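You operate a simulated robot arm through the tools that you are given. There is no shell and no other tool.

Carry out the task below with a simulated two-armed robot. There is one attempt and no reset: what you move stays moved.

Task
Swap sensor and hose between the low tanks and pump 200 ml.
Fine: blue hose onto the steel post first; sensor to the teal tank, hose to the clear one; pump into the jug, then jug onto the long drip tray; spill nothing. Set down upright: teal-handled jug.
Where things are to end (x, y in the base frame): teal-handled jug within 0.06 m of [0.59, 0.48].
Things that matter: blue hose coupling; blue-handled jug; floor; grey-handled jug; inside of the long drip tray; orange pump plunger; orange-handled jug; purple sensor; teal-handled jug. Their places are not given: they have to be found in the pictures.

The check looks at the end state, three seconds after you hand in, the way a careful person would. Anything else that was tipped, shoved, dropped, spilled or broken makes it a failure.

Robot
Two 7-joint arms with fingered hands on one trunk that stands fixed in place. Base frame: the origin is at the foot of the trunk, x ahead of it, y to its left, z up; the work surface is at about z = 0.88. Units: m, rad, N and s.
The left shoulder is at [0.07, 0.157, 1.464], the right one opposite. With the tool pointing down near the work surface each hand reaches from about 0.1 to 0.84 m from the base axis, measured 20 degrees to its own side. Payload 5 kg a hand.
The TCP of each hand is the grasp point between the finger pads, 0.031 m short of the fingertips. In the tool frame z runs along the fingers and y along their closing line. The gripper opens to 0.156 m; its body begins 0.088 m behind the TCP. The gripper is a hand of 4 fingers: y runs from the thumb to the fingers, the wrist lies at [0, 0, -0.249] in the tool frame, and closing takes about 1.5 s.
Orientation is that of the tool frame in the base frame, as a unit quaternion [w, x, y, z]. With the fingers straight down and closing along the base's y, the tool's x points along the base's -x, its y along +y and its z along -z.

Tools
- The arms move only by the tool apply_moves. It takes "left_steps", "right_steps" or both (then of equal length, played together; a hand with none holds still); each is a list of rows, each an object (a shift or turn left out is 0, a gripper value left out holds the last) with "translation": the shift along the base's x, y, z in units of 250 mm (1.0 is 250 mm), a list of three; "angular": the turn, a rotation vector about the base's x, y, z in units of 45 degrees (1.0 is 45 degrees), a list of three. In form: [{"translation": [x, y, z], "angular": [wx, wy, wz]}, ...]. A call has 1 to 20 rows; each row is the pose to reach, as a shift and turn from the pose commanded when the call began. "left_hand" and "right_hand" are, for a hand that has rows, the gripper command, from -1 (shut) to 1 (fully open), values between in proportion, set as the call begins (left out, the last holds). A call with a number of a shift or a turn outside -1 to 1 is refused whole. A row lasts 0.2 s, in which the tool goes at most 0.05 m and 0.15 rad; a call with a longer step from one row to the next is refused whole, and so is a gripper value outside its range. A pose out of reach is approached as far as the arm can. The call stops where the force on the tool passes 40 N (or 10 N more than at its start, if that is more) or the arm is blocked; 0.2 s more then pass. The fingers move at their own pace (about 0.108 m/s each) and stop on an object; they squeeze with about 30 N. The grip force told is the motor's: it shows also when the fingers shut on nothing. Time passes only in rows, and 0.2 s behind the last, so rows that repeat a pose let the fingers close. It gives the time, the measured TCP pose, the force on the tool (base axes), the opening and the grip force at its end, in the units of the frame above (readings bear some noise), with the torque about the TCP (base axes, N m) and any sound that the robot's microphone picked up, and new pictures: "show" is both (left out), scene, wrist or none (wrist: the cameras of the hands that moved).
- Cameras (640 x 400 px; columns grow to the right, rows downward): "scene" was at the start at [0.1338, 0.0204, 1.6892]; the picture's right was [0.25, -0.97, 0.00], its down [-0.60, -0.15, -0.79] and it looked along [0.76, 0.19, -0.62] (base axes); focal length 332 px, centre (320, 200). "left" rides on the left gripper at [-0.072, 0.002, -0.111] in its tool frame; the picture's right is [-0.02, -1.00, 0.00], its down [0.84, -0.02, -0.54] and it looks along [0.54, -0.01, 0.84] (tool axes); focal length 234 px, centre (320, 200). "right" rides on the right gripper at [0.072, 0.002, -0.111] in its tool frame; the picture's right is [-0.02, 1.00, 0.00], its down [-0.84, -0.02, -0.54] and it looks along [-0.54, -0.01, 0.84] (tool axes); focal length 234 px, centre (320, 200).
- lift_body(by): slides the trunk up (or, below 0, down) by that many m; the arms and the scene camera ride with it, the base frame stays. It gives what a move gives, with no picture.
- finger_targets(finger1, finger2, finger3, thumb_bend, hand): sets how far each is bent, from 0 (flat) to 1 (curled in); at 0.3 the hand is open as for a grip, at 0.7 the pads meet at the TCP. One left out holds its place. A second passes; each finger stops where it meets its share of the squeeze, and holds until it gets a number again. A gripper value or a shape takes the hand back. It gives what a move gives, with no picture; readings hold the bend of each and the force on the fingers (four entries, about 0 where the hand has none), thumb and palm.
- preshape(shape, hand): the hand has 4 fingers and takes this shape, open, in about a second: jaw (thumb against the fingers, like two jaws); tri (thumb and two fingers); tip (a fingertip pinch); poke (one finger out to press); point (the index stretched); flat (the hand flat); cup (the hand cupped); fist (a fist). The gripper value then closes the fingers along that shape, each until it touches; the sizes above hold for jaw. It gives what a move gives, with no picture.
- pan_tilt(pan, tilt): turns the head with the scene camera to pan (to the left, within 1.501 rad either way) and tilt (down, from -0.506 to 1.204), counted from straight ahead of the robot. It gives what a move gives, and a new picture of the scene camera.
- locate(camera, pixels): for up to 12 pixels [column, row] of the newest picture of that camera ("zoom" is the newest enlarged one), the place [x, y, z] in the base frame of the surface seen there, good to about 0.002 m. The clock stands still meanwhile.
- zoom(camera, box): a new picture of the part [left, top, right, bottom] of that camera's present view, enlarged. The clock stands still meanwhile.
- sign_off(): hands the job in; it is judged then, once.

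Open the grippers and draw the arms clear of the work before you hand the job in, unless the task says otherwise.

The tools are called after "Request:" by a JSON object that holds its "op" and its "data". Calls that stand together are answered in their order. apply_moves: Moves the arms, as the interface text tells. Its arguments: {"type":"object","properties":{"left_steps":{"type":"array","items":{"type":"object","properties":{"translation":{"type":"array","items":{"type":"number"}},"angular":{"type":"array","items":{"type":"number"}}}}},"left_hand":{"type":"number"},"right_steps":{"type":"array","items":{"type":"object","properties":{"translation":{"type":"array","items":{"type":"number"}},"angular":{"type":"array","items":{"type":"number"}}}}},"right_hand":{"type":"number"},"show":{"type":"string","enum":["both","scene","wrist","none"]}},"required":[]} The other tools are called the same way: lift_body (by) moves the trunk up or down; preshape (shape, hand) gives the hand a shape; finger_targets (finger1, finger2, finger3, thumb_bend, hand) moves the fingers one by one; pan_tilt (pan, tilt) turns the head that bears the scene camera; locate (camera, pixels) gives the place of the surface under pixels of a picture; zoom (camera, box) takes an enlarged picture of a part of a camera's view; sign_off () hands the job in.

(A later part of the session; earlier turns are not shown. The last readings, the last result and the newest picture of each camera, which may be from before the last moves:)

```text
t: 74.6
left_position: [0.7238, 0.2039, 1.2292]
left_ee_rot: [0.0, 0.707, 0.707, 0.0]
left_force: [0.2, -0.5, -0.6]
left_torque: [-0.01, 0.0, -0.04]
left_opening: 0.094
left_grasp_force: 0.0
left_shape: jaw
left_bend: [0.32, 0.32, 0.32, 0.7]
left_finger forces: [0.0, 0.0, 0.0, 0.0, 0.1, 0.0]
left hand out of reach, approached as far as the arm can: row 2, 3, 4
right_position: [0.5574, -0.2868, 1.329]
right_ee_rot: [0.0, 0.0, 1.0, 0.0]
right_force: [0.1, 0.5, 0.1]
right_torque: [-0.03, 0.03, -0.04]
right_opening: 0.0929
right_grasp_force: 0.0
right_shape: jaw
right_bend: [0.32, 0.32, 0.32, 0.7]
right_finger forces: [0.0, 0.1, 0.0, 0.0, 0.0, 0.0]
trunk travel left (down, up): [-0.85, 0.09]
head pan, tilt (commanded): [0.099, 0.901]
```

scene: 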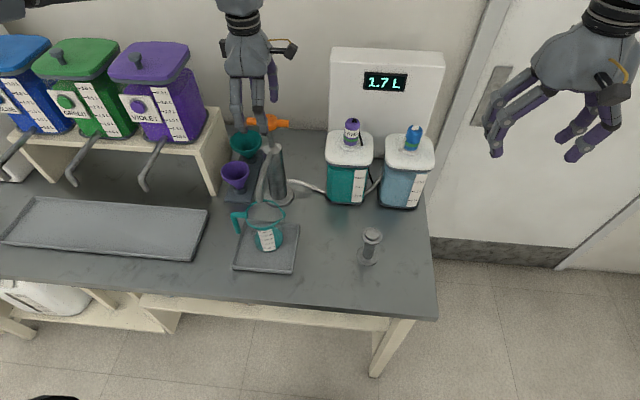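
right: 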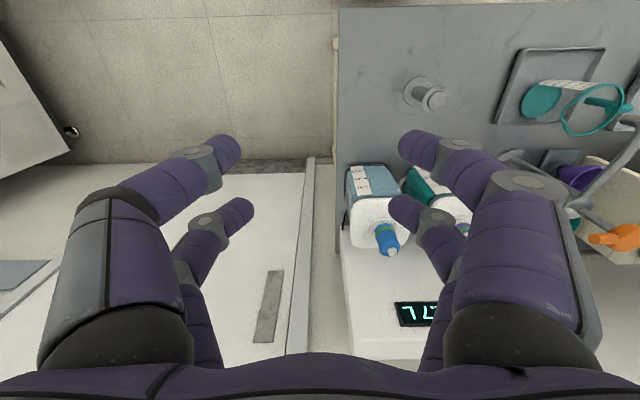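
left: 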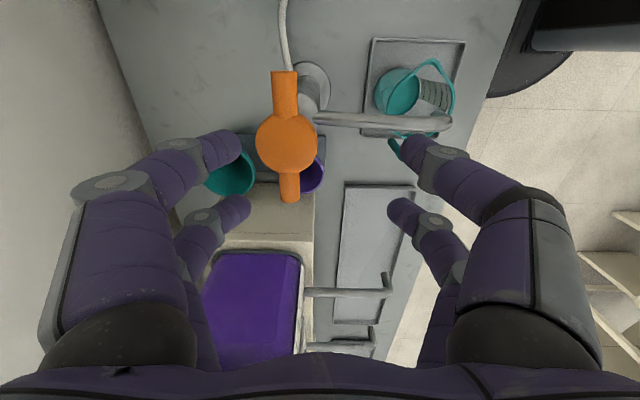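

This orientation is out of the arm's reach here. I back off upward and turn the hand back toward its first orientation.

Request:
{"op": "apply_moves", "data": {"left_steps": [{"translation": [-0.1, 0.01, 0.12], "angular": [0, 0, 0]}, {"translation": [-0.2, 0.02, 0.25], "angular": [0, 0, 0.1]}, {"translation": [-0.3, 0.036, 0.38], "angular": [0, 0, 0.27]}, {"translation": [-0.34, 0.036, 0.38], "angular": [0, 0, 0.44]}, {"translation": [-0.34, 0.036, 0.38], "angular": [0, 0, 0.61]}, {"translation": [-0.34, 0.036, 0.38], "angular": [0, 0, 0.78]}, {"translation": [-0.34, 0.036, 0.38], "angular": [0, 0, 0.95]}, {"translation": [-0.34, 0.036, 0.38], "angular": [0, 0, 1.0]}], "show": "none"}}

Request:
{"op": "apply_moves", "data": {"left_steps": [{"angular": [0, 0, 0.17]}, {"angular": [0, 0, 0.34]}, {"angular": [0, 0, 0.51]}, {"angular": [0, 0, 0.68]}, {"angular": [0, 0, 0.85]}, {"angular": [0, 0, 1.0]}, {"angular": [0, 0, 1.0]}], "show": "both"}}

```text
t: 76.4
left_position: [0.6377, 0.2126, 1.3241]
left_ee_rot: [0.0, 0.382, 0.924, 0.001]
left_force: [-0.1, 0.3, 0.5]
left_torque: [-0.01, 0.0, 0.0]
left_opening: 0.0939
left_grasp_force: 0.0
left_shape: jaw
left_bend: [0.32, 0.32, 0.32, 0.7]
left_finger forces: [0.0, 0.1, 0.0, 0.0, 0.1, 0.0]
right_position: [0.557, -0.2863, 1.3292]
right_ee_rot: [0.0, 0.0, 1.0, 0.0]
right_force: [-0.4, 0.1, 0.2]
right_torque: [0.0, 0.0, 0.0]
right_opening: 0.0934
right_grasp_force: 0.0
right_shape: jaw
right_bend: [0.32, 0.32, 0.32, 0.7]
right_finger forces: [0.0, 0.1, 0.0, 0.1, 0.1, 0.0]
trunk travel left (down, up): [-0.85, 0.09]
head pan, tilt (commanded): [0.099, 0.901]
```

```text
t: 78.0
left_position: [0.6381, 0.2123, 1.3251]
left_ee_rot: [0.0, -0.001, 1.0, 0.0]
left_force: [1.2, 0.8, 0.4]
left_torque: [0.01, 0.01, 0.02]
left_opening: 0.0941
left_grasp_force: 0.1
left_shape: jaw
left_bend: [0.32, 0.32, 0.32, 0.7]
left_finger forces: [0.1, 0.0, 0.0, 0.1, 0.0, 0.0]
right_position: [0.5566, -0.2878, 1.3302]
right_ee_rot: [0.001, 0.0, 1.0, -0.001]
right_force: [-0.6, 0.1, -1.1]
right_torque: [-0.01, 0.0, 0.01]
right_opening: 0.0928
right_grasp_force: 0.0
right_shape: jaw
right_bend: [0.32, 0.32, 0.32, 0.7]
right_finger forces: [0.0, 0.0, 0.0, 0.0, 0.0, 0.0]
trunk travel left (down, up): [-0.85, 0.09]
head pan, tilt (commanded): [0.099, 0.901]
```

scene: 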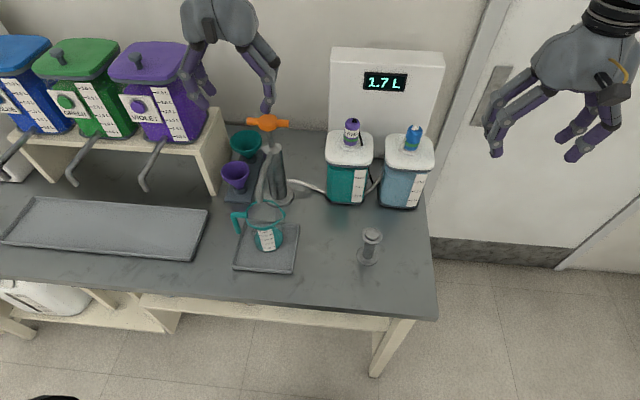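
left: 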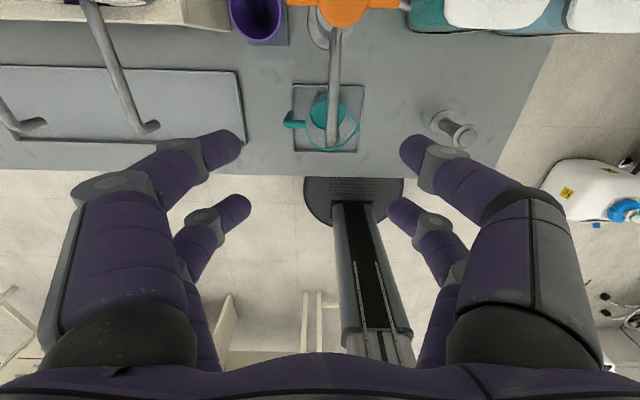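

Back in the first orientation at (0.638, 0.2125, 1.325). I move toward the plunger at a safe height to measure the hub in the left camera.

Request:
{"op": "apply_moves", "data": {"left_steps": [{"translation": [0.16, -0.04, -0.04]}, {"translation": [0.32, -0.086, -0.098]}, {"translation": [0.428, -0.086, -0.198]}, {"translation": [0.428, -0.086, -0.198]}], "left_hand": -1, "show": "both"}}

Request:
{"op": "zoom", "data": {"camera": "left", "box": [220, 40, 440, 240]}}

```text
t: 79.0
left_position: [0.7285, 0.1993, 1.2768]
left_ee_rot: [0.001, -0.001, 1.0, -0.001]
left_force: [-0.1, 0.2, 0.4]
left_torque: [-0.02, -0.06, 0.04]
left_opening: 0.0
left_grasp_force: 30.0
left_shape: jaw
left_bend: [0.7, 0.7, 0.7, 0.7]
left_finger forces: [0.0, 0.0, 0.0, 0.0, 0.0, 0.0]
left hand out of reach, approached as far as the arm can: row 3, 4
right_position: [0.554, -0.2871, 1.331]
right_ee_rot: [0.0, 0.0, 1.0, 0.0]
right_force: [-0.8, 0.6, 0.8]
right_torque: [0.01, -0.03, 0.0]
right_opening: 0.0931
right_grasp_force: 0.0
right_shape: jaw
right_bend: [0.32, 0.32, 0.32, 0.7]
right_finger forces: [0.1, 0.0, 0.0, 0.0, 0.0, 0.0]
trunk travel left (down, up): [-0.85, 0.09]
head pan, tilt (commanded): [0.099, 0.901]
```

scene: 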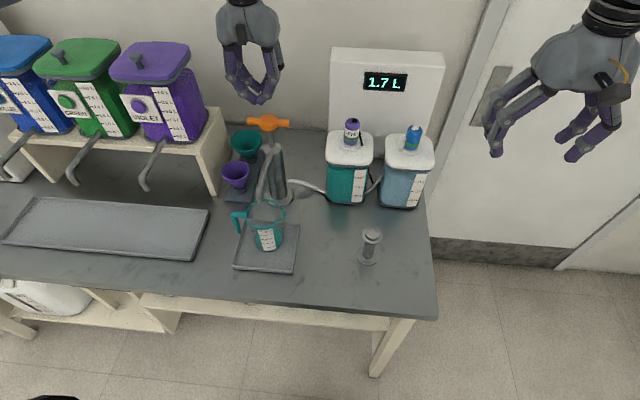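
left: 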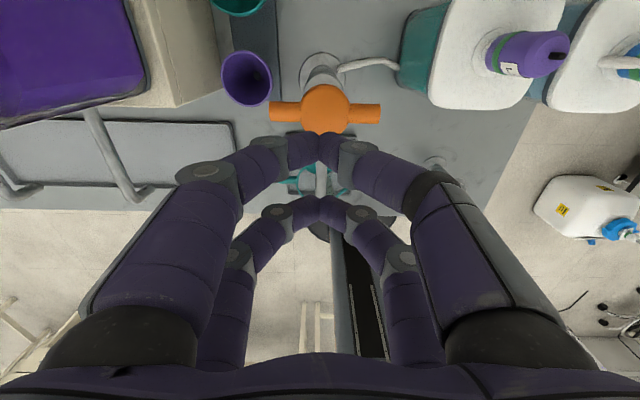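

```text
2.00 times, centred on (330, 140) of left
```

zoom: 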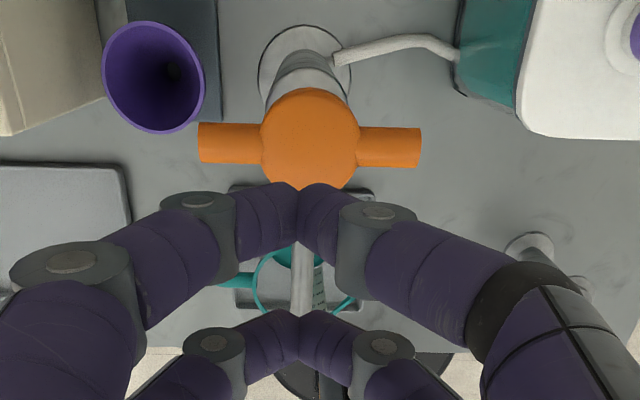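

Again short of reach in this orientation. By symmetry with the right arm the left hand should reach better turned by 180°, so I back off and turn it in stages.

Request:
{"op": "apply_moves", "data": {"left_steps": [{"translation": [-0.12, 0, 0.08], "angular": [0, 0, -0.1]}, {"translation": [-0.26, 0, 0.16], "angular": [0, 0, -0.26]}, {"translation": [-0.4, 0, 0.2], "angular": [0, 0, -0.43]}, {"translation": [-0.5, 0, 0.2], "angular": [0, 0, -0.6]}, {"translation": [-0.5, 0, 0.2], "angular": [0, 0, -0.77]}, {"translation": [-0.5, 0, 0.2], "angular": [0, 0, -0.94]}, {"translation": [-0.5, 0, 0.2], "angular": [0, 0, -1.0]}], "show": "none"}}

Request:
{"op": "apply_moves", "data": {"left_steps": [{"angular": [0, 0, -0.17]}, {"angular": [0, 0, -0.34]}, {"angular": [0, 0, -0.51]}, {"angular": [0, 0, -0.68]}, {"angular": [0, 0, -0.85]}, {"angular": [0, 0, -1.0]}], "show": "none"}}

Request:
{"op": "apply_moves", "data": {"left_steps": [{"angular": [0, 0, -0.17]}, {"angular": [0, 0, -0.34]}, {"angular": [0, 0, -0.51]}, {"angular": [0, 0, -0.68]}, {"angular": [0, 0, -0.85]}, {"angular": [0, 0, -1.0]}], "show": "none"}}

Request:
{"op": "apply_moves", "data": {"left_steps": [{"angular": [0, 0, -0.17]}, {"angular": [0, 0, -0.34]}, {"angular": [0, 0, -0.51]}, {"angular": [0, 0, -0.68]}, {"angular": [0, 0, -0.85]}, {"angular": [0, 0, -1.0]}, {"angular": [0, 0, -1.0]}], "show": "both"}}

```text
t: 80.6
left_position: [0.6063, 0.1996, 1.3268]
left_ee_rot: [0.001, 0.384, 0.924, 0.0]
left_force: [0.5, -0.3, -0.7]
left_torque: [0.01, -0.02, -0.01]
left_opening: 0.0
left_grasp_force: 29.8
left_shape: jaw
left_bend: [0.7, 0.7, 0.7, 0.7]
left_finger forces: [0.0, 0.0, 0.1, 0.0, 0.0, 0.1]
right_position: [0.5554, -0.286, 1.3314]
right_ee_rot: [0.0, 0.0, 1.0, 0.0]
right_force: [-0.2, -0.3, 0.4]
right_torque: [0.0, -0.03, -0.02]
right_opening: 0.0931
right_grasp_force: 0.0
right_shape: jaw
right_bend: [0.32, 0.32, 0.32, 0.7]
right_finger forces: [0.0, 0.0, 0.0, 0.0, 0.0, 0.0]
trunk travel left (down, up): [-0.85, 0.09]
head pan, tilt (commanded): [0.099, 0.901]
```

```text
t: 82.0
left_position: [0.6064, 0.1985, 1.3263]
left_ee_rot: [0.0, 0.707, 0.707, 0.0]
left_force: [-0.5, 0.4, -0.1]
left_torque: [-0.04, 0.02, -0.01]
left_opening: 0.0
left_grasp_force: 29.4
left_shape: jaw
left_bend: [0.7, 0.7, 0.7, 0.7]
left_finger forces: [0.0, 0.1, 0.0, 0.1, 0.0, 0.0]
right_position: [0.5561, -0.2864, 1.3306]
right_ee_rot: [0.0, 0.0, 1.0, 0.0]
right_force: [-0.1, -0.4, 0.2]
right_torque: [0.0, 0.01, 0.03]
right_opening: 0.0931
right_grasp_force: 0.1
right_shape: jaw
right_bend: [0.32, 0.32, 0.32, 0.7]
right_finger forces: [0.0, 0.0, 0.1, 0.0, 0.0, 0.0]
trunk travel left (down, up): [-0.85, 0.09]
head pan, tilt (commanded): [0.099, 0.901]
```

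```text
t: 83.4
left_position: [0.5435, 0.1322, 1.3219]
left_ee_rot: [-0.005, 0.917, 0.399, 0.011]
left_force: [-0.7, -0.5, 0.0]
left_torque: [0.09, -0.03, 0.0]
left_opening: 0.0002
left_grasp_force: 29.7
left_shape: jaw
left_bend: [0.7, 0.7, 0.7, 0.7]
left_finger forces: [0.1, 0.0, 0.1, 0.1, 0.1, 0.0]
left hand out of reach, approached as far as the arm can: row 5, 6
right_position: [0.5543, -0.2923, 1.3312]
right_ee_rot: [0.001, 0.001, 1.0, 0.003]
right_force: [-1.4, -1.0, 0.6]
right_torque: [0.07, -0.03, 0.0]
right_opening: 0.0931
right_grasp_force: 0.1
right_shape: jaw
right_bend: [0.32, 0.32, 0.32, 0.7]
right_finger forces: [0.0, 0.0, 0.1, 0.0, 0.0, 0.1]
trunk travel left (down, up): [-0.85, 0.09]
head pan, tilt (commanded): [0.099, 0.901]
```

```text
t: 85.0
left_position: [0.3262, -0.0028, 1.2643]
left_ee_rot: [-0.01, 0.998, 0.048, 0.035]
left_force: [-0.3, -0.5, -0.3]
left_torque: [-0.01, -0.01, -0.02]
left_opening: 0.0001
left_grasp_force: 30.3
left_shape: jaw
left_bend: [0.7, 0.7, 0.7, 0.7]
left_finger forces: [0.1, 0.0, 0.1, 0.0, 0.0, 0.0]
left hand out of reach, approached as far as the arm can: row 1, 2, 3, 4, 5, 6, 7
right_position: [0.5562, -0.2851, 1.3314]
right_ee_rot: [0.001, 0.0, 1.0, 0.0]
right_force: [0.4, 1.4, -0.5]
right_torque: [-0.05, 0.01, -0.02]
right_opening: 0.0928
right_grasp_force: 0.0
right_shape: jaw
right_bend: [0.32, 0.32, 0.32, 0.7]
right_finger forces: [0.0, 0.0, 0.0, 0.1, 0.0, 0.0]
trunk travel left (down, up): [-0.85, 0.09]
head pan, tilt (commanded): [0.099, 0.901]
```

scene: 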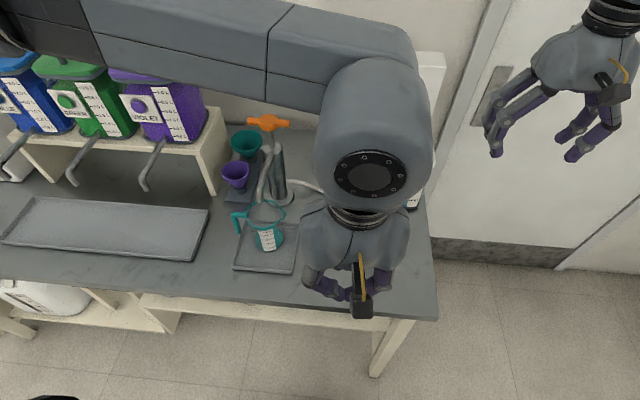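
left: 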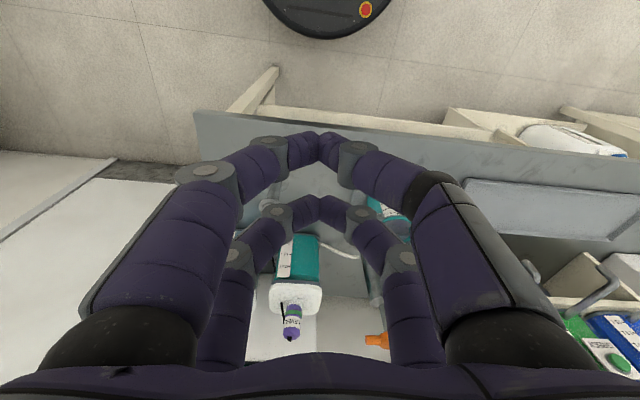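

That direction runs into a joint limit and the arm swung aside (clear of everything, z≈1.26). I turn it back the other way step by step.

Request:
{"op": "apply_moves", "data": {"left_steps": [{"translation": [0.0, 0.05, 0.05], "angular": [0, 0, 0.15]}, {"translation": [0.04, 0.1, 0.1], "angular": [0, 0, 0.3]}, {"translation": [0.1, 0.18, 0.16], "angular": [0, 0, 0.45]}, {"translation": [0.2, 0.26, 0.22], "angular": [0, 0, 0.6]}, {"translation": [0.3, 0.34, 0.26], "angular": [0, 0, 0.75]}, {"translation": [0.4, 0.42, 0.28], "angular": [0, 0, 0.9]}, {"translation": [0.5, 0.5, 0.3], "angular": [0, 0, 1.0]}, {"translation": [0.5, 0.5, 0.3], "angular": [0, 0, 1.0]}], "show": "scene"}}

```text
t: 86.8
left_position: [0.451, 0.114, 1.3396]
left_ee_rot: [-0.024, 0.904, 0.427, 0.028]
left_force: [-0.5, 0.6, -0.5]
left_torque: [-0.01, -0.01, 0.01]
left_opening: 0.0001
left_grasp_force: 29.7
left_shape: jaw
left_bend: [0.7, 0.7, 0.7, 0.7]
left_finger forces: [0.0, 0.0, 0.1, 0.0, 0.0, 0.0]
right_position: [0.5558, -0.287, 1.3308]
right_ee_rot: [0.0, 0.0, 1.0, 0.0]
right_force: [-0.3, -0.3, -0.5]
right_torque: [0.02, 0.0, 0.05]
right_opening: 0.093
right_grasp_force: 0.1
right_shape: jaw
right_bend: [0.32, 0.32, 0.32, 0.7]
right_finger forces: [0.0, 0.1, 0.0, 0.0, 0.0, 0.0]
trunk travel left (down, up): [-0.85, 0.09]
head pan, tilt (commanded): [0.099, 0.901]
```

scene: 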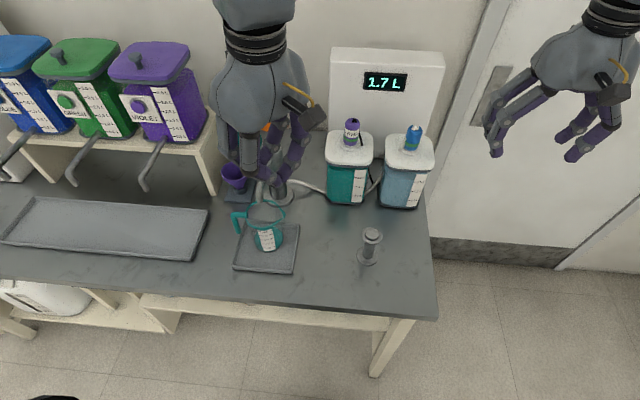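

I correct the small tilt the arm picked up, then keep turning the hand back in yaw.

Request:
{"op": "apply_moves", "data": {"left_steps": [{"angular": [-0.086, 0.038, 0]}, {"angular": [-0.086, 0.038, 0]}], "show": "none"}}

Request:
{"op": "apply_moves", "data": {"left_steps": [{"translation": [0.02, 0.04, 0], "angular": [0, 0, 0.17]}, {"translation": [0.04, 0.08, 0], "angular": [0, 0, 0.34]}, {"translation": [0.06, 0.12, 0], "angular": [0, 0, 0.51]}, {"translation": [0.08, 0.16, 0], "angular": [0, 0, 0.68]}, {"translation": [0.1, 0.2, 0], "angular": [0, 0, 0.85]}, {"translation": [0.12, 0.24, 0], "angular": [0, 0, 1.0]}, {"translation": [0.12, 0.24, 0], "angular": [0, 0, 1.0]}], "show": "none"}}

Request:
{"op": "apply_moves", "data": {"left_steps": [{"translation": [0.02, 0.03, 0], "angular": [0, 0, 0.17]}, {"translation": [0.04, 0.06, 0], "angular": [0, 0, 0.34]}, {"translation": [0.06, 0.08, 0], "angular": [0, 0, 0.51]}, {"translation": [0.08, 0.1, 0], "angular": [0, 0, 0.68]}, {"translation": [0.1, 0.1, 0], "angular": [0, 0, 0.85]}, {"translation": [0.12, 0.1, 0], "angular": [0, 0, 1.0]}, {"translation": [0.12, 0.1, 0], "angular": [0, 0, 1.0]}], "show": "scene"}}

```text
t: 87.4
left_position: [0.4524, 0.1144, 1.3381]
left_ee_rot: [0.001, 0.904, 0.428, 0.001]
left_force: [0.4, -0.9, -0.7]
left_torque: [-0.03, -0.02, 0.02]
left_opening: 0.0
left_grasp_force: 30.2
left_shape: jaw
left_bend: [0.7, 0.7, 0.7, 0.7]
left_finger forces: [0.0, 0.0, 0.0, 0.0, 0.0, 0.0]
right_position: [0.5571, -0.2853, 1.3303]
right_ee_rot: [0.0, 0.0, 1.0, 0.0]
right_force: [0.4, -0.3, 0.3]
right_torque: [0.02, -0.02, 0.04]
right_opening: 0.0931
right_grasp_force: 0.1
right_shape: jaw
right_bend: [0.32, 0.32, 0.32, 0.7]
right_finger forces: [0.0, 0.0, 0.0, 0.0, 0.0, 0.0]
trunk travel left (down, up): [-0.85, 0.09]
head pan, tilt (commanded): [0.099, 0.901]
```

```text
t: 89.0
left_position: [0.4809, 0.1752, 1.3383]
left_ee_rot: [0.0, 0.671, 0.741, 0.0]
left_force: [-0.5, 0.3, -0.4]
left_torque: [-0.01, -0.02, -0.02]
left_opening: 0.0001
left_grasp_force: 30.2
left_shape: jaw
left_bend: [0.7, 0.7, 0.7, 0.7]
left_finger forces: [0.1, 0.0, 0.0, 0.0, 0.0, 0.0]
right_position: [0.5551, -0.2867, 1.3301]
right_ee_rot: [-0.001, 0.0, 1.0, 0.001]
right_force: [-0.7, 0.5, 0.3]
right_torque: [0.03, -0.02, -0.03]
right_opening: 0.0931
right_grasp_force: 0.0
right_shape: jaw
right_bend: [0.32, 0.32, 0.32, 0.7]
right_finger forces: [0.0, 0.0, 0.1, 0.0, 0.0, 0.1]
trunk travel left (down, up): [-0.85, 0.09]
head pan, tilt (commanded): [0.099, 0.901]
```

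```text
t: 90.6
left_position: [0.5112, 0.2006, 1.3368]
left_ee_rot: [0.0, 0.337, 0.941, 0.001]
left_force: [0.0, -0.5, 0.4]
left_torque: [0.02, 0.02, -0.04]
left_opening: 0.0
left_grasp_force: 30.4
left_shape: jaw
left_bend: [0.7, 0.7, 0.7, 0.7]
left_finger forces: [0.1, 0.1, 0.1, 0.0, 0.0, 0.0]
right_position: [0.5573, -0.2884, 1.3293]
right_ee_rot: [-0.001, 0.0, 1.0, 0.0]
right_force: [0.9, 1.9, -0.3]
right_torque: [-0.02, 0.03, 0.0]
right_opening: 0.0931
right_grasp_force: 0.1
right_shape: jaw
right_bend: [0.32, 0.32, 0.32, 0.7]
right_finger forces: [0.0, 0.0, 0.0, 0.0, 0.0, 0.0]
trunk travel left (down, up): [-0.85, 0.09]
head pan, tilt (commanded): [0.099, 0.901]
```

scene: 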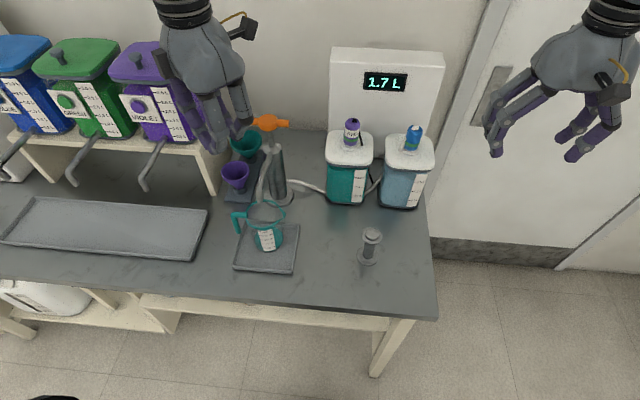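

Under control again at yaw ≈ -39°. I now try turning in the positive direction, checking that the pose stays reachable.

Request:
{"op": "apply_moves", "data": {"left_steps": [{"angular": [0, 0, 0.17]}, {"angular": [0, 0, 0.34]}, {"angular": [0, 0, 0.51]}, {"angular": [0, 0, 0.68]}, {"angular": [0, 0, 0.85]}, {"angular": [0, 0, 0.876]}, {"angular": [0, 0, 0.876]}], "show": "none"}}

Request:
{"op": "apply_moves", "data": {"left_steps": [{"angular": [0, 0, 0.17]}, {"angular": [0, 0, 0.34]}, {"angular": [0, 0, 0.51]}, {"angular": [0, 0, 0.68]}, {"angular": [0, 0, 0.85]}, {"angular": [0, 0, 1.0]}, {"angular": [0, 0, 1.0]}], "show": "scene"}}

```text
t: 92.2
left_position: [0.5122, 0.1993, 1.3379]
left_ee_rot: [0.001, 0.0, 1.0, 0.001]
left_force: [-0.1, 0.2, 0.3]
left_torque: [0.0, -0.01, -0.01]
left_opening: 0.0001
left_grasp_force: 30.1
left_shape: jaw
left_bend: [0.7, 0.7, 0.7, 0.7]
left_finger forces: [0.0, 0.1, 0.0, 0.0, 0.0, 0.0]
right_position: [0.5566, -0.2866, 1.33]
right_ee_rot: [0.001, 0.0, 1.0, -0.001]
right_force: [0.2, -0.2, 1.0]
right_torque: [0.02, 0.01, 0.04]
right_opening: 0.0931
right_grasp_force: 0.0
right_shape: jaw
right_bend: [0.32, 0.32, 0.32, 0.7]
right_finger forces: [0.1, 0.1, 0.0, 0.0, 0.0, 0.0]
trunk travel left (down, up): [-0.85, 0.09]
head pan, tilt (commanded): [0.099, 0.901]
```

```text
t: 93.8
left_position: [0.5118, 0.1999, 1.3389]
left_ee_rot: [0.0, -0.384, 0.923, 0.0]
left_force: [0.1, 0.0, -0.9]
left_torque: [-0.01, -0.04, 0.03]
left_opening: 0.0
left_grasp_force: 30.3
left_shape: jaw
left_bend: [0.7, 0.7, 0.7, 0.7]
left_finger forces: [0.0, 0.0, 0.1, 0.0, 0.1, 0.0]
right_position: [0.5559, -0.2858, 1.3301]
right_ee_rot: [0.001, 0.0, 1.0, 0.0]
right_force: [-0.2, -0.7, 0.6]
right_torque: [0.0, 0.03, 0.05]
right_opening: 0.0931
right_grasp_force: 0.1
right_shape: jaw
right_bend: [0.32, 0.32, 0.32, 0.7]
right_finger forces: [0.0, 0.0, 0.0, 0.1, 0.1, 0.1]
trunk travel left (down, up): [-0.85, 0.09]
head pan, tilt (commanded): [0.099, 0.901]
```

scene: 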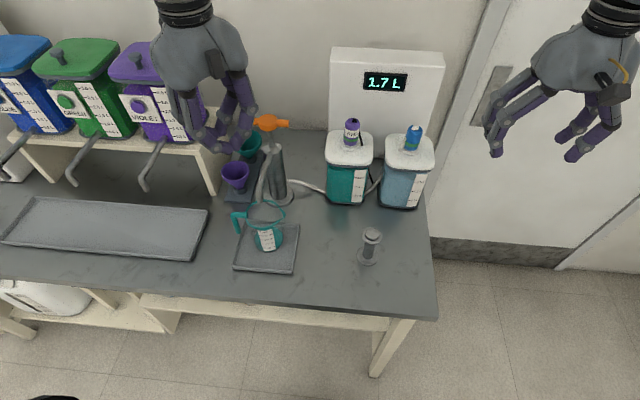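

+45° works. I go on to +90°, which lets the hand close along x over the bar.

Request:
{"op": "apply_moves", "data": {"left_steps": [{"angular": [0, 0, 0.17]}, {"angular": [0, 0, 0.34]}, {"angular": [0, 0, 0.51]}, {"angular": [0, 0, 0.68]}, {"angular": [0, 0, 0.85]}, {"angular": [0, 0, 1.0]}, {"angular": [0, 0, 1.0]}], "show": "none"}}

Request:
{"op": "apply_moves", "data": {"left_steps": [{"translation": [0.16, -0.01, 0]}, {"translation": [0.32, -0.02, 0]}, {"translation": [0.48, -0.03, 0]}, {"translation": [0.64, -0.036, -0.02]}, {"translation": [0.8, -0.036, -0.06]}, {"translation": [0.932, -0.036, -0.12]}, {"translation": [0.932, -0.036, -0.12]}], "left_hand": 0.2, "show": "both"}}

```text
t: 95.4
left_position: [0.5114, 0.1992, 1.3383]
left_ee_rot: [0.0, 0.708, -0.706, -0.001]
left_force: [-0.5, -0.7, 0.7]
left_torque: [-0.03, 0.0, -0.01]
left_opening: 0.0001
left_grasp_force: 29.9
left_shape: jaw
left_bend: [0.7, 0.7, 0.7, 0.7]
left_finger forces: [0.1, 0.0, 0.1, 0.0, 0.1, 0.0]
right_position: [0.5562, -0.2865, 1.3298]
right_ee_rot: [0.0, 0.001, 1.0, 0.0]
right_force: [-0.5, -0.3, 0.5]
right_torque: [0.0, 0.0, 0.02]
right_opening: 0.0931
right_grasp_force: 0.0
right_shape: jaw
right_bend: [0.32, 0.32, 0.32, 0.7]
right_finger forces: [0.1, 0.0, 0.1, 0.0, 0.0, 0.1]
trunk travel left (down, up): [-0.85, 0.09]
head pan, tilt (commanded): [0.099, 0.901]
```

```text
t: 97.0
left_position: [0.7299, 0.1986, 1.3114]
left_ee_rot: [-0.001, 0.707, -0.707, 0.001]
left_force: [-0.9, -0.3, 0.5]
left_torque: [-0.01, -0.03, -0.02]
left_opening: 0.0934
left_grasp_force: 0.2
left_shape: jaw
left_bend: [0.32, 0.32, 0.32, 0.7]
left_finger forces: [0.1, 0.1, 0.0, 0.0, 0.1, 0.0]
left hand out of reach, approached as far as the arm can: row 6, 7
right_position: [0.5543, -0.2858, 1.331]
right_ee_rot: [0.001, 0.0, 1.0, 0.001]
right_force: [-0.4, 0.7, 0.2]
right_torque: [0.06, -0.01, 0.01]
right_opening: 0.0931
right_grasp_force: 0.2
right_shape: jaw
right_bend: [0.32, 0.32, 0.32, 0.7]
right_finger forces: [0.0, 0.0, 0.0, 0.1, 0.0, 0.0]
trunk travel left (down, up): [-0.85, 0.09]
head pan, tilt (commanded): [0.099, 0.901]
```

scene: 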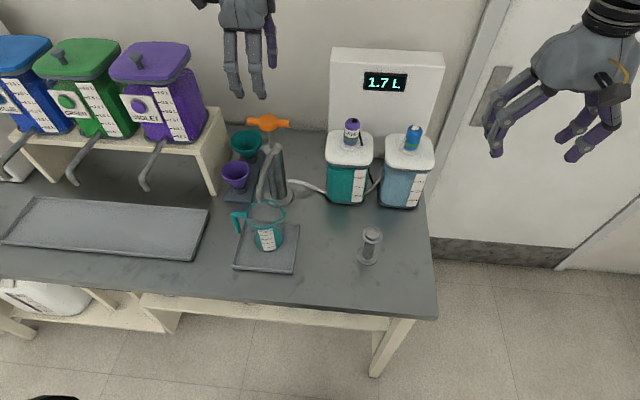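
left: 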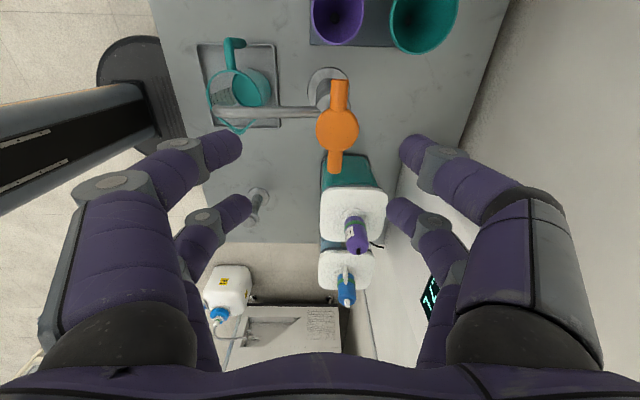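

The limit near x≈0.73 is the same. The right arm reached 0.80 in its own natural orientation, whose mirror for the left is +180°; I retract and try turning on in the positive direction.

Request:
{"op": "apply_moves", "data": {"left_steps": [{"translation": [-0.16, 0, 0.04]}, {"translation": [-0.32, 0, 0.08]}, {"translation": [-0.48, 0, 0.1], "angular": [0, 0, 0.1]}, {"translation": [-0.6, 0, 0.1], "angular": [0, 0, 0.25]}, {"translation": [-0.72, 0, 0.1], "angular": [0, 0, 0.4]}, {"translation": [-0.84, 0, 0.1], "angular": [0, 0, 0.55]}, {"translation": [-0.84, 0, 0.1], "angular": [0, 0, 0.72]}, {"translation": [-0.84, 0, 0.1], "angular": [0, 0, 0.88]}, {"translation": [-0.84, 0, 0.1], "angular": [0, 0, 1.0]}], "show": "none"}}

Request:
{"op": "apply_moves", "data": {"left_steps": [{"angular": [0, 0, 0.17]}, {"angular": [0, 0, 0.34]}, {"angular": [0, 0, 0.51]}], "show": "scene"}}

```text
t: 99.0
left_position: [0.521, 0.1986, 1.3343]
left_ee_rot: [0.0, 0.924, -0.382, 0.001]
left_force: [-0.7, 0.1, 0.6]
left_torque: [-0.03, 0.01, 0.0]
left_opening: 0.0933
left_grasp_force: 0.1
left_shape: jaw
left_bend: [0.32, 0.32, 0.32, 0.7]
left_finger forces: [0.0, 0.0, 0.1, 0.1, 0.0, 0.1]
right_position: [0.5561, -0.2873, 1.3306]
right_ee_rot: [0.0, 0.0, 1.0, 0.0]
right_force: [-1.0, 1.4, 0.0]
right_torque: [-0.03, 0.0, 0.01]
right_opening: 0.093
right_grasp_force: 0.1
right_shape: jaw
right_bend: [0.32, 0.32, 0.32, 0.7]
right_finger forces: [0.0, 0.0, 0.1, 0.0, 0.0, 0.0]
trunk travel left (down, up): [-0.85, 0.09]
head pan, tilt (commanded): [0.099, 0.901]
```

```text
t: 99.8
left_position: [0.5218, 0.1995, 1.3341]
left_ee_rot: [0.001, 0.982, -0.191, -0.001]
left_force: [-0.3, -0.2, -0.5]
left_torque: [0.02, 0.0, -0.02]
left_opening: 0.0935
left_grasp_force: 0.1
left_shape: jaw
left_bend: [0.32, 0.32, 0.32, 0.7]
left_finger forces: [0.0, 0.1, 0.0, 0.0, 0.0, 0.0]
right_position: [0.5562, -0.2864, 1.33]
right_ee_rot: [0.001, 0.0, 1.0, 0.0]
right_force: [-0.2, -0.7, 0.0]
right_torque: [0.01, 0.02, 0.01]
right_opening: 0.0932
right_grasp_force: 0.1
right_shape: jaw
right_bend: [0.32, 0.32, 0.32, 0.7]
right_finger forces: [0.0, 0.0, 0.0, 0.0, 0.1, 0.0]
trunk travel left (down, up): [-0.85, 0.09]
head pan, tilt (commanded): [0.099, 0.901]
```

scene: 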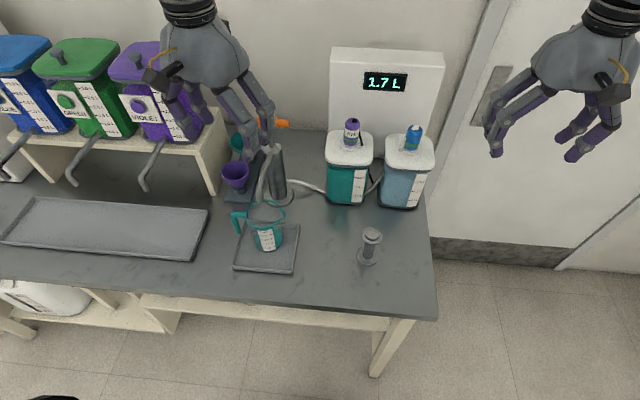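

Yaw ≈158° without trouble. I finish the turn to 180° and then test the reach toward the plunger.

Request:
{"op": "apply_moves", "data": {"left_steps": [{"angular": [0, 0, 0.17]}, {"angular": [0, 0, 0.34]}, {"angular": [0, 0, 0.49]}, {"angular": [0, 0, 0.49]}], "show": "none"}}

Request:
{"op": "apply_moves", "data": {"left_steps": [{"translation": [0.16, -0.01, 0]}, {"translation": [0.32, -0.02, 0]}, {"translation": [0.48, -0.03, 0]}, {"translation": [0.64, -0.034, -0.02]}, {"translation": [0.8, -0.034, -0.06]}, {"translation": [0.892, -0.034, -0.12]}, {"translation": [0.892, -0.034, -0.12]}], "show": "both"}}

```text
t: 100.8
left_position: [0.5199, 0.1976, 1.3347]
left_ee_rot: [0.0, 1.0, 0.0, 0.0]
left_force: [-0.2, 1.0, 0.4]
left_torque: [-0.01, 0.0, 0.01]
left_opening: 0.093
left_grasp_force: 0.0
left_shape: jaw
left_bend: [0.32, 0.32, 0.32, 0.7]
left_finger forces: [0.0, 0.0, 0.0, 0.1, 0.0, 0.0]
right_position: [0.5561, -0.2863, 1.3299]
right_ee_rot: [0.0, 0.0, 1.0, -0.001]
right_force: [0.3, -0.4, 0.1]
right_torque: [0.0, -0.03, 0.01]
right_opening: 0.0931
right_grasp_force: 0.0
right_shape: jaw
right_bend: [0.32, 0.32, 0.32, 0.7]
right_finger forces: [0.0, 0.1, 0.1, 0.1, 0.1, 0.0]
trunk travel left (down, up): [-0.85, 0.09]
head pan, tilt (commanded): [0.099, 0.901]
```

```text
t: 102.4
left_position: [0.7295, 0.1964, 1.3065]
left_ee_rot: [0.001, 1.0, -0.001, 0.002]
left_force: [0.2, -0.6, 0.5]
left_torque: [-0.01, -0.03, 0.02]
left_opening: 0.0937
left_grasp_force: 0.0
left_shape: jaw
left_bend: [0.32, 0.32, 0.32, 0.7]
left_finger forces: [0.0, 0.0, 0.0, 0.0, 0.0, 0.0]
left hand out of reach, approached as far as the arm can: row 6, 7
right_position: [0.5551, -0.2876, 1.3313]
right_ee_rot: [0.001, 0.0, 1.0, 0.0]
right_force: [-1.3, 0.1, 0.1]
right_torque: [0.0, -0.04, -0.01]
right_opening: 0.0932
right_grasp_force: 0.1
right_shape: jaw
right_bend: [0.32, 0.32, 0.32, 0.7]
right_finger forces: [0.0, 0.0, 0.1, 0.0, 0.0, 0.0]
trunk travel left (down, up): [-0.85, 0.09]
head pan, tilt (commanded): [0.099, 0.901]
```

scene: 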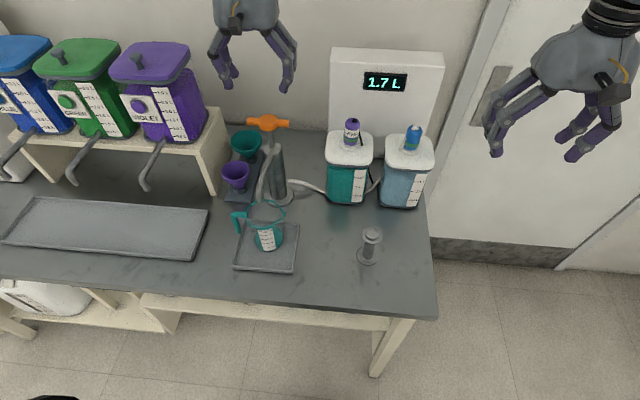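
left: 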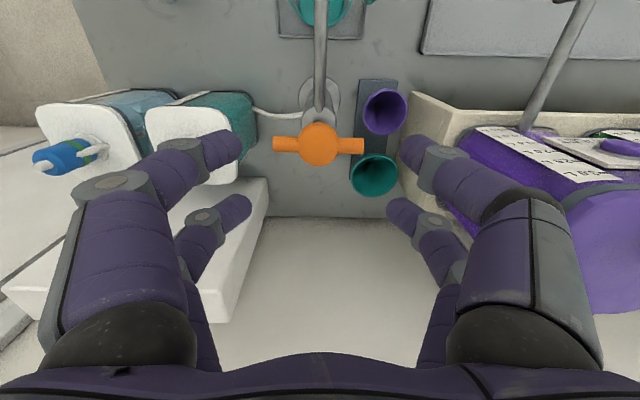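

All yaws stop near x≈0.73, so I use the hand tilted 20° forward instead: the wrist then stays well within reach. I close the digits and tilt while moving over the hub.

Request:
{"op": "apply_moves", "data": {"left_steps": [{"translation": [-0.04, -0.005, 0.02], "angular": [0, -0.12, 0]}, {"translation": [-0.02, -0.01, 0.02], "angular": [0, -0.24, 0]}, {"translation": [0.03, -0.02, -0.04], "angular": [0, -0.36, 0]}, {"translation": [0.08, -0.022, -0.1], "angular": [0, -0.444, 0]}, {"translation": [0.102, -0.022, -0.186], "angular": [0, -0.444, 0]}, {"translation": [0.102, -0.022, -0.186], "angular": [0, -0.444, 0]}], "left_hand": -1, "show": "both"}}

Request:
{"op": "zoom", "data": {"camera": "left", "box": [220, 60, 420, 260]}}

```text
t: 103.8
left_position: [0.7573, 0.1918, 1.2573]
left_ee_rot: [0.0, 0.985, -0.001, 0.174]
left_force: [-0.1, -0.5, -0.2]
left_torque: [-0.04, -0.02, 0.01]
left_opening: 0.0
left_grasp_force: 29.8
left_shape: jaw
left_bend: [0.7, 0.7, 0.7, 0.7]
left_finger forces: [0.1, 0.0, 0.1, 0.1, 0.0, 0.0]
right_position: [0.5562, -0.2864, 1.33]
right_ee_rot: [0.0, 0.0, 1.0, -0.001]
right_force: [0.0, 0.0, -0.9]
right_torque: [0.0, 0.01, 0.01]
right_opening: 0.093
right_grasp_force: 0.1
right_shape: jaw
right_bend: [0.32, 0.32, 0.32, 0.7]
right_finger forces: [0.1, 0.0, 0.0, 0.1, 0.0, 0.1]
trunk travel left (down, up): [-0.85, 0.09]
head pan, tilt (commanded): [0.099, 0.901]
```

scene: 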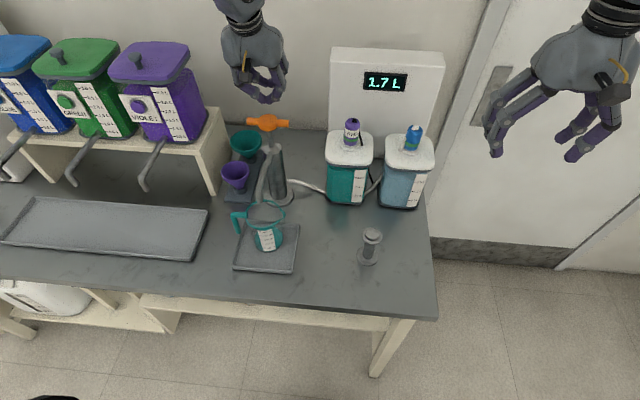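
left: 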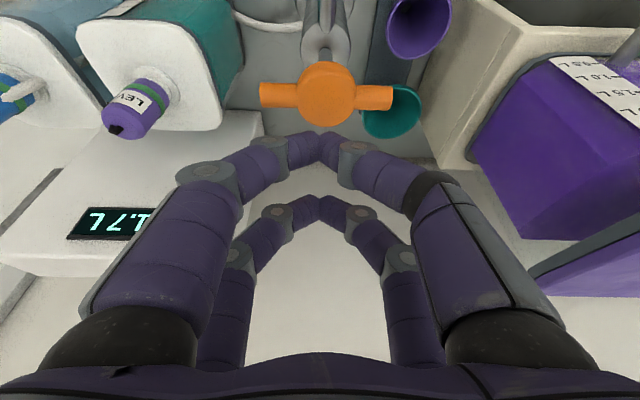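

```text
2.00 times, centred on (320, 160) of left
```

zoom: 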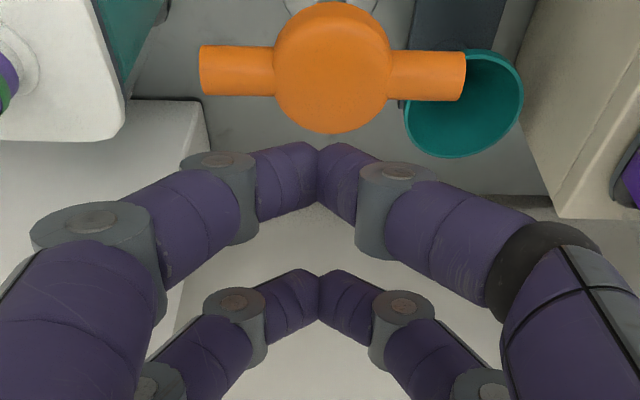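

Reached. I locate the hub's outline and the lower fingertip pair in this camera.

Request:
{"op": "locate", "data": {"camera": "left", "pixels": [[326, 95], [326, 64], [326, 124], [299, 95], [353, 95], [265, 95], [388, 97], [326, 110], [318, 140], [318, 150], [310, 135], [330, 135]]}}

```text
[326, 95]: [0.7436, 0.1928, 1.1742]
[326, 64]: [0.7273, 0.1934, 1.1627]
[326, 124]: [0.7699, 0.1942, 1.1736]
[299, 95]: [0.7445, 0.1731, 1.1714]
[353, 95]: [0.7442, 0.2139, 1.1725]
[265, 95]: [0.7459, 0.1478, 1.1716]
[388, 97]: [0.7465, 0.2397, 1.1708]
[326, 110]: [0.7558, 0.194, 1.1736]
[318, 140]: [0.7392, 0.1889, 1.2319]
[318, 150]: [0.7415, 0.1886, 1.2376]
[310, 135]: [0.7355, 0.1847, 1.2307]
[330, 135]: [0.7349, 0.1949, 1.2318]
```

Hub centre is at (0.749, 0.193), top z≈1.174; the lower fingertips are right above it. I press down gently for a first part-stroke of about 18 mm and watch force and jug.

Request:
{"op": "apply_moves", "data": {"left_steps": [{"translation": [0, 0, -0.09]}, {"translation": [0, 0, -0.169]}, {"translation": [0, 0, -0.185]}, {"translation": [0, 0, -0.2]}, {"translation": [0, 0, -0.216]}, {"translation": [0, 0, -0.232]}, {"translation": [0, 0, -0.248]}, {"translation": [0, 0, -0.26]}, {"translation": [0, 0, -0.26]}], "show": "both"}}

Request:
{"op": "zoom", "data": {"camera": "scene", "box": [215, 100, 315, 280]}}

```text
t: 105.8
left_position: [0.7569, 0.1925, 1.1933]
left_ee_rot: [0.001, 0.985, 0.0, 0.173]
left_force: [1.1, 0.8, 3.0]
left_torque: [-0.01, 0.01, 0.01]
left_opening: 0.0
left_grasp_force: 29.6
left_shape: jaw
left_bend: [0.7, 0.7, 0.7, 0.7]
left_finger forces: [0.0, 0.1, 0.0, 0.1, 0.0, 0.1]
right_position: [0.5556, -0.2865, 1.33]
right_ee_rot: [0.0, 0.0, 1.0, 0.0]
right_force: [0.0, 0.0, 0.5]
right_torque: [0.01, 0.02, 0.02]
right_opening: 0.093
right_grasp_force: 0.0
right_shape: jaw
right_bend: [0.32, 0.32, 0.32, 0.7]
right_finger forces: [0.0, 0.0, 0.0, 0.1, 0.0, 0.0]
trunk travel left (down, up): [-0.85, 0.09]
head pan, tilt (commanded): [0.099, 0.901]
```

scene: 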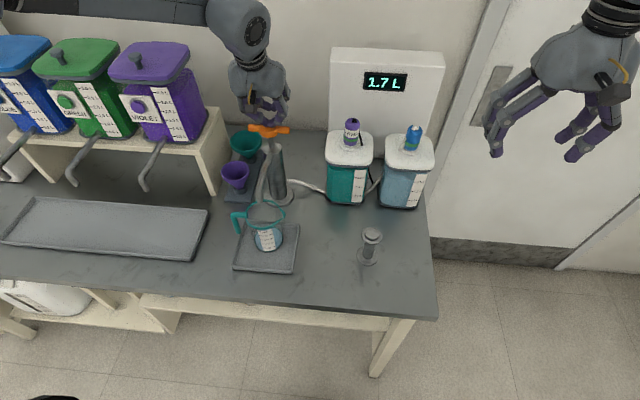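
left: 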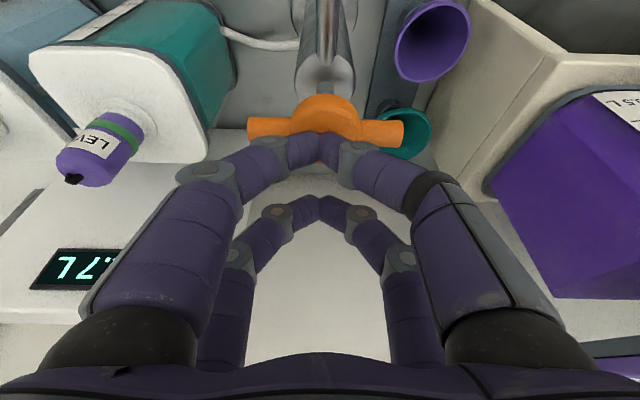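

```text
2.22 times, centred on (265, 190) of scene
```

zoom: 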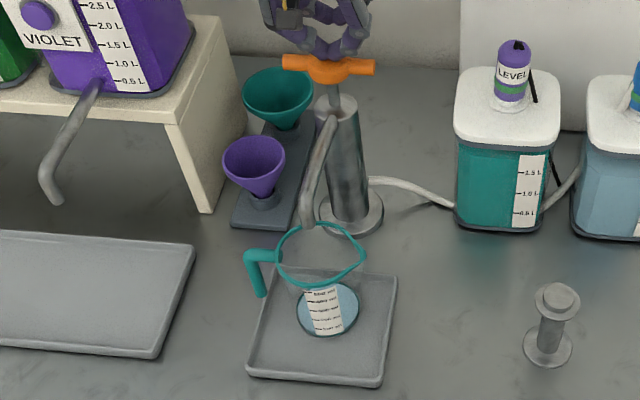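

Light blue liquid from the clear tank is in the jug now. I zoom on the jug and locate the liquid surface height.

Request:
{"op": "zoom", "data": {"camera": "scene", "box": [235, 195, 300, 260]}}

Request:
{"op": "locate", "data": {"camera": "zoom", "pixels": [[270, 235], [360, 230], [250, 215], [300, 160], [320, 210], [330, 270], [280, 270], [370, 270], [325, 185]]}}

```text
6.15 times, centred on (268, 228) of scene
```

zoom: 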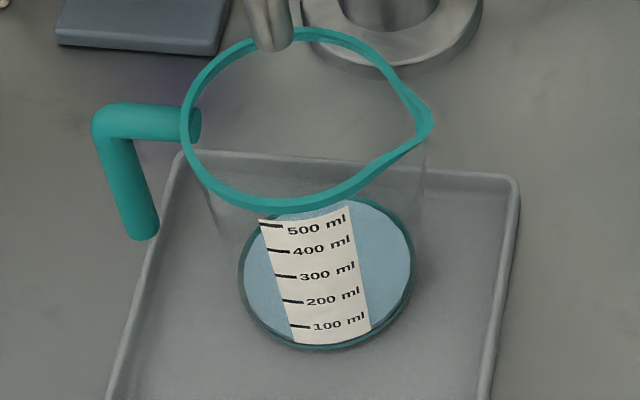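

```text
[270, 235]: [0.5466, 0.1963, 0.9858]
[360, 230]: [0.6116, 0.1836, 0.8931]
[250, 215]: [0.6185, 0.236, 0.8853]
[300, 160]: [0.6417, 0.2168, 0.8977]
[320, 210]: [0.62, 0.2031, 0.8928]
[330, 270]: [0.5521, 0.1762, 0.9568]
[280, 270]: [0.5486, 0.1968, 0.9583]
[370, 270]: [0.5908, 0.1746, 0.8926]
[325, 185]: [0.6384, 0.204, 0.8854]
```

The liquid surface is at z≈0.893 (jug floor 0.887). I locate the tick marks to relate height to volume.

Request:
{"op": "locate", "data": {"camera": "zoom", "pixels": [[302, 326], [297, 301], [288, 276], [280, 251], [272, 226], [330, 326], [330, 301], [310, 276], [325, 343], [300, 338], [360, 215], [390, 240]]}}

```text
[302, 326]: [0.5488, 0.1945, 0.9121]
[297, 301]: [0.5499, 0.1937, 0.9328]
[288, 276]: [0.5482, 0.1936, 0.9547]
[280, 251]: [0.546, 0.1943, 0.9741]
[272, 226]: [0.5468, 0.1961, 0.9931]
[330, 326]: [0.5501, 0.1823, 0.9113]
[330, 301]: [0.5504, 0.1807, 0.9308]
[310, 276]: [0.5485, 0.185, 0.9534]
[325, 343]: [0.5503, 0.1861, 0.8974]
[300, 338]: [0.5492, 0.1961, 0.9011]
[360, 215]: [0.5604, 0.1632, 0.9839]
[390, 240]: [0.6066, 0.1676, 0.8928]
```

Ticks: 100 ml at z≈0.912, 200 ml at 0.932, 300 at 0.954. The first 18 mm gave roughly 20 ml. I continue the downstroke by 30 mm.

Request:
{"op": "apply_moves", "data": {"left_steps": [{"translation": [0, 0, -0.016]}, {"translation": [0, 0, -0.032]}, {"translation": [0, 0, -0.048]}, {"translation": [0, 0, -0.064]}, {"translation": [0, 0, -0.08]}, {"translation": [0, 0, -0.096]}, {"translation": [0, 0, -0.12]}, {"translation": [0, 0, -0.12]}], "show": "both"}}

Request:
{"op": "zoom", "data": {"camera": "scene", "box": [235, 195, 300, 260]}}

Request:
{"op": "locate", "data": {"camera": "zoom", "pixels": [[360, 230], [320, 210], [370, 270], [390, 240], [375, 220], [380, 260], [365, 250], [350, 207]]}}

```text
t: 107.6
left_position: [0.7567, 0.1915, 1.1656]
left_ee_rot: [0.001, 0.985, -0.001, 0.174]
left_force: [1.5, 0.7, 5.7]
left_torque: [0.0, -0.02, 0.02]
left_opening: 0.0
left_grasp_force: 30.2
left_shape: jaw
left_bend: [0.7, 0.7, 0.7, 0.7]
left_finger forces: [0.1, 0.0, 0.0, 0.0, 0.1, 0.0]
right_position: [0.5569, -0.2864, 1.3314]
right_ee_rot: [0.0, -0.001, 1.0, 0.0]
right_force: [0.3, -0.1, -0.1]
right_torque: [0.03, -0.01, 0.04]
right_opening: 0.0933
right_grasp_force: 0.0
right_shape: jaw
right_bend: [0.32, 0.32, 0.32, 0.7]
right_finger forces: [0.0, 0.1, 0.0, 0.1, 0.0, 0.0]
trunk travel left (down, up): [-0.85, 0.09]
head pan, tilt (commanded): [0.099, 0.901]
heard: click
```

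scene: 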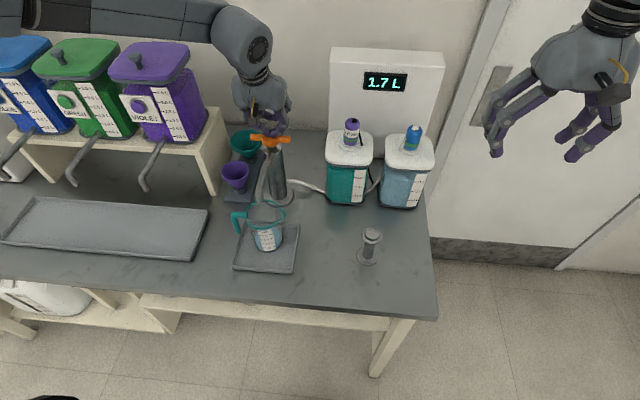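
left: 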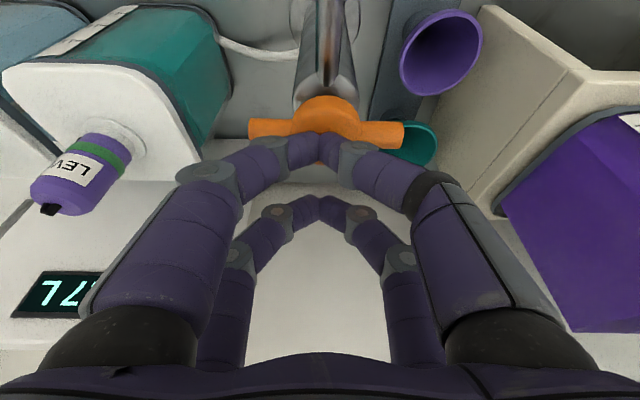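

```text
6.15 times, centred on (268, 228) of scene
```

zoom: 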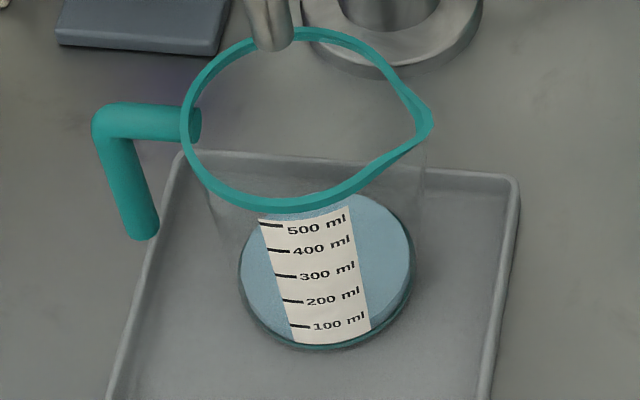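

```text
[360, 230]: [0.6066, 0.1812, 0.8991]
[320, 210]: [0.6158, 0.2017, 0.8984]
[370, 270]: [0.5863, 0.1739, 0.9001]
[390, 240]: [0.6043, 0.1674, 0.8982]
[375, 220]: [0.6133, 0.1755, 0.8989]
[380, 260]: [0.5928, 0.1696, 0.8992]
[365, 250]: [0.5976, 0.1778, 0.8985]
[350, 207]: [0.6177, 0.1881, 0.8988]
```

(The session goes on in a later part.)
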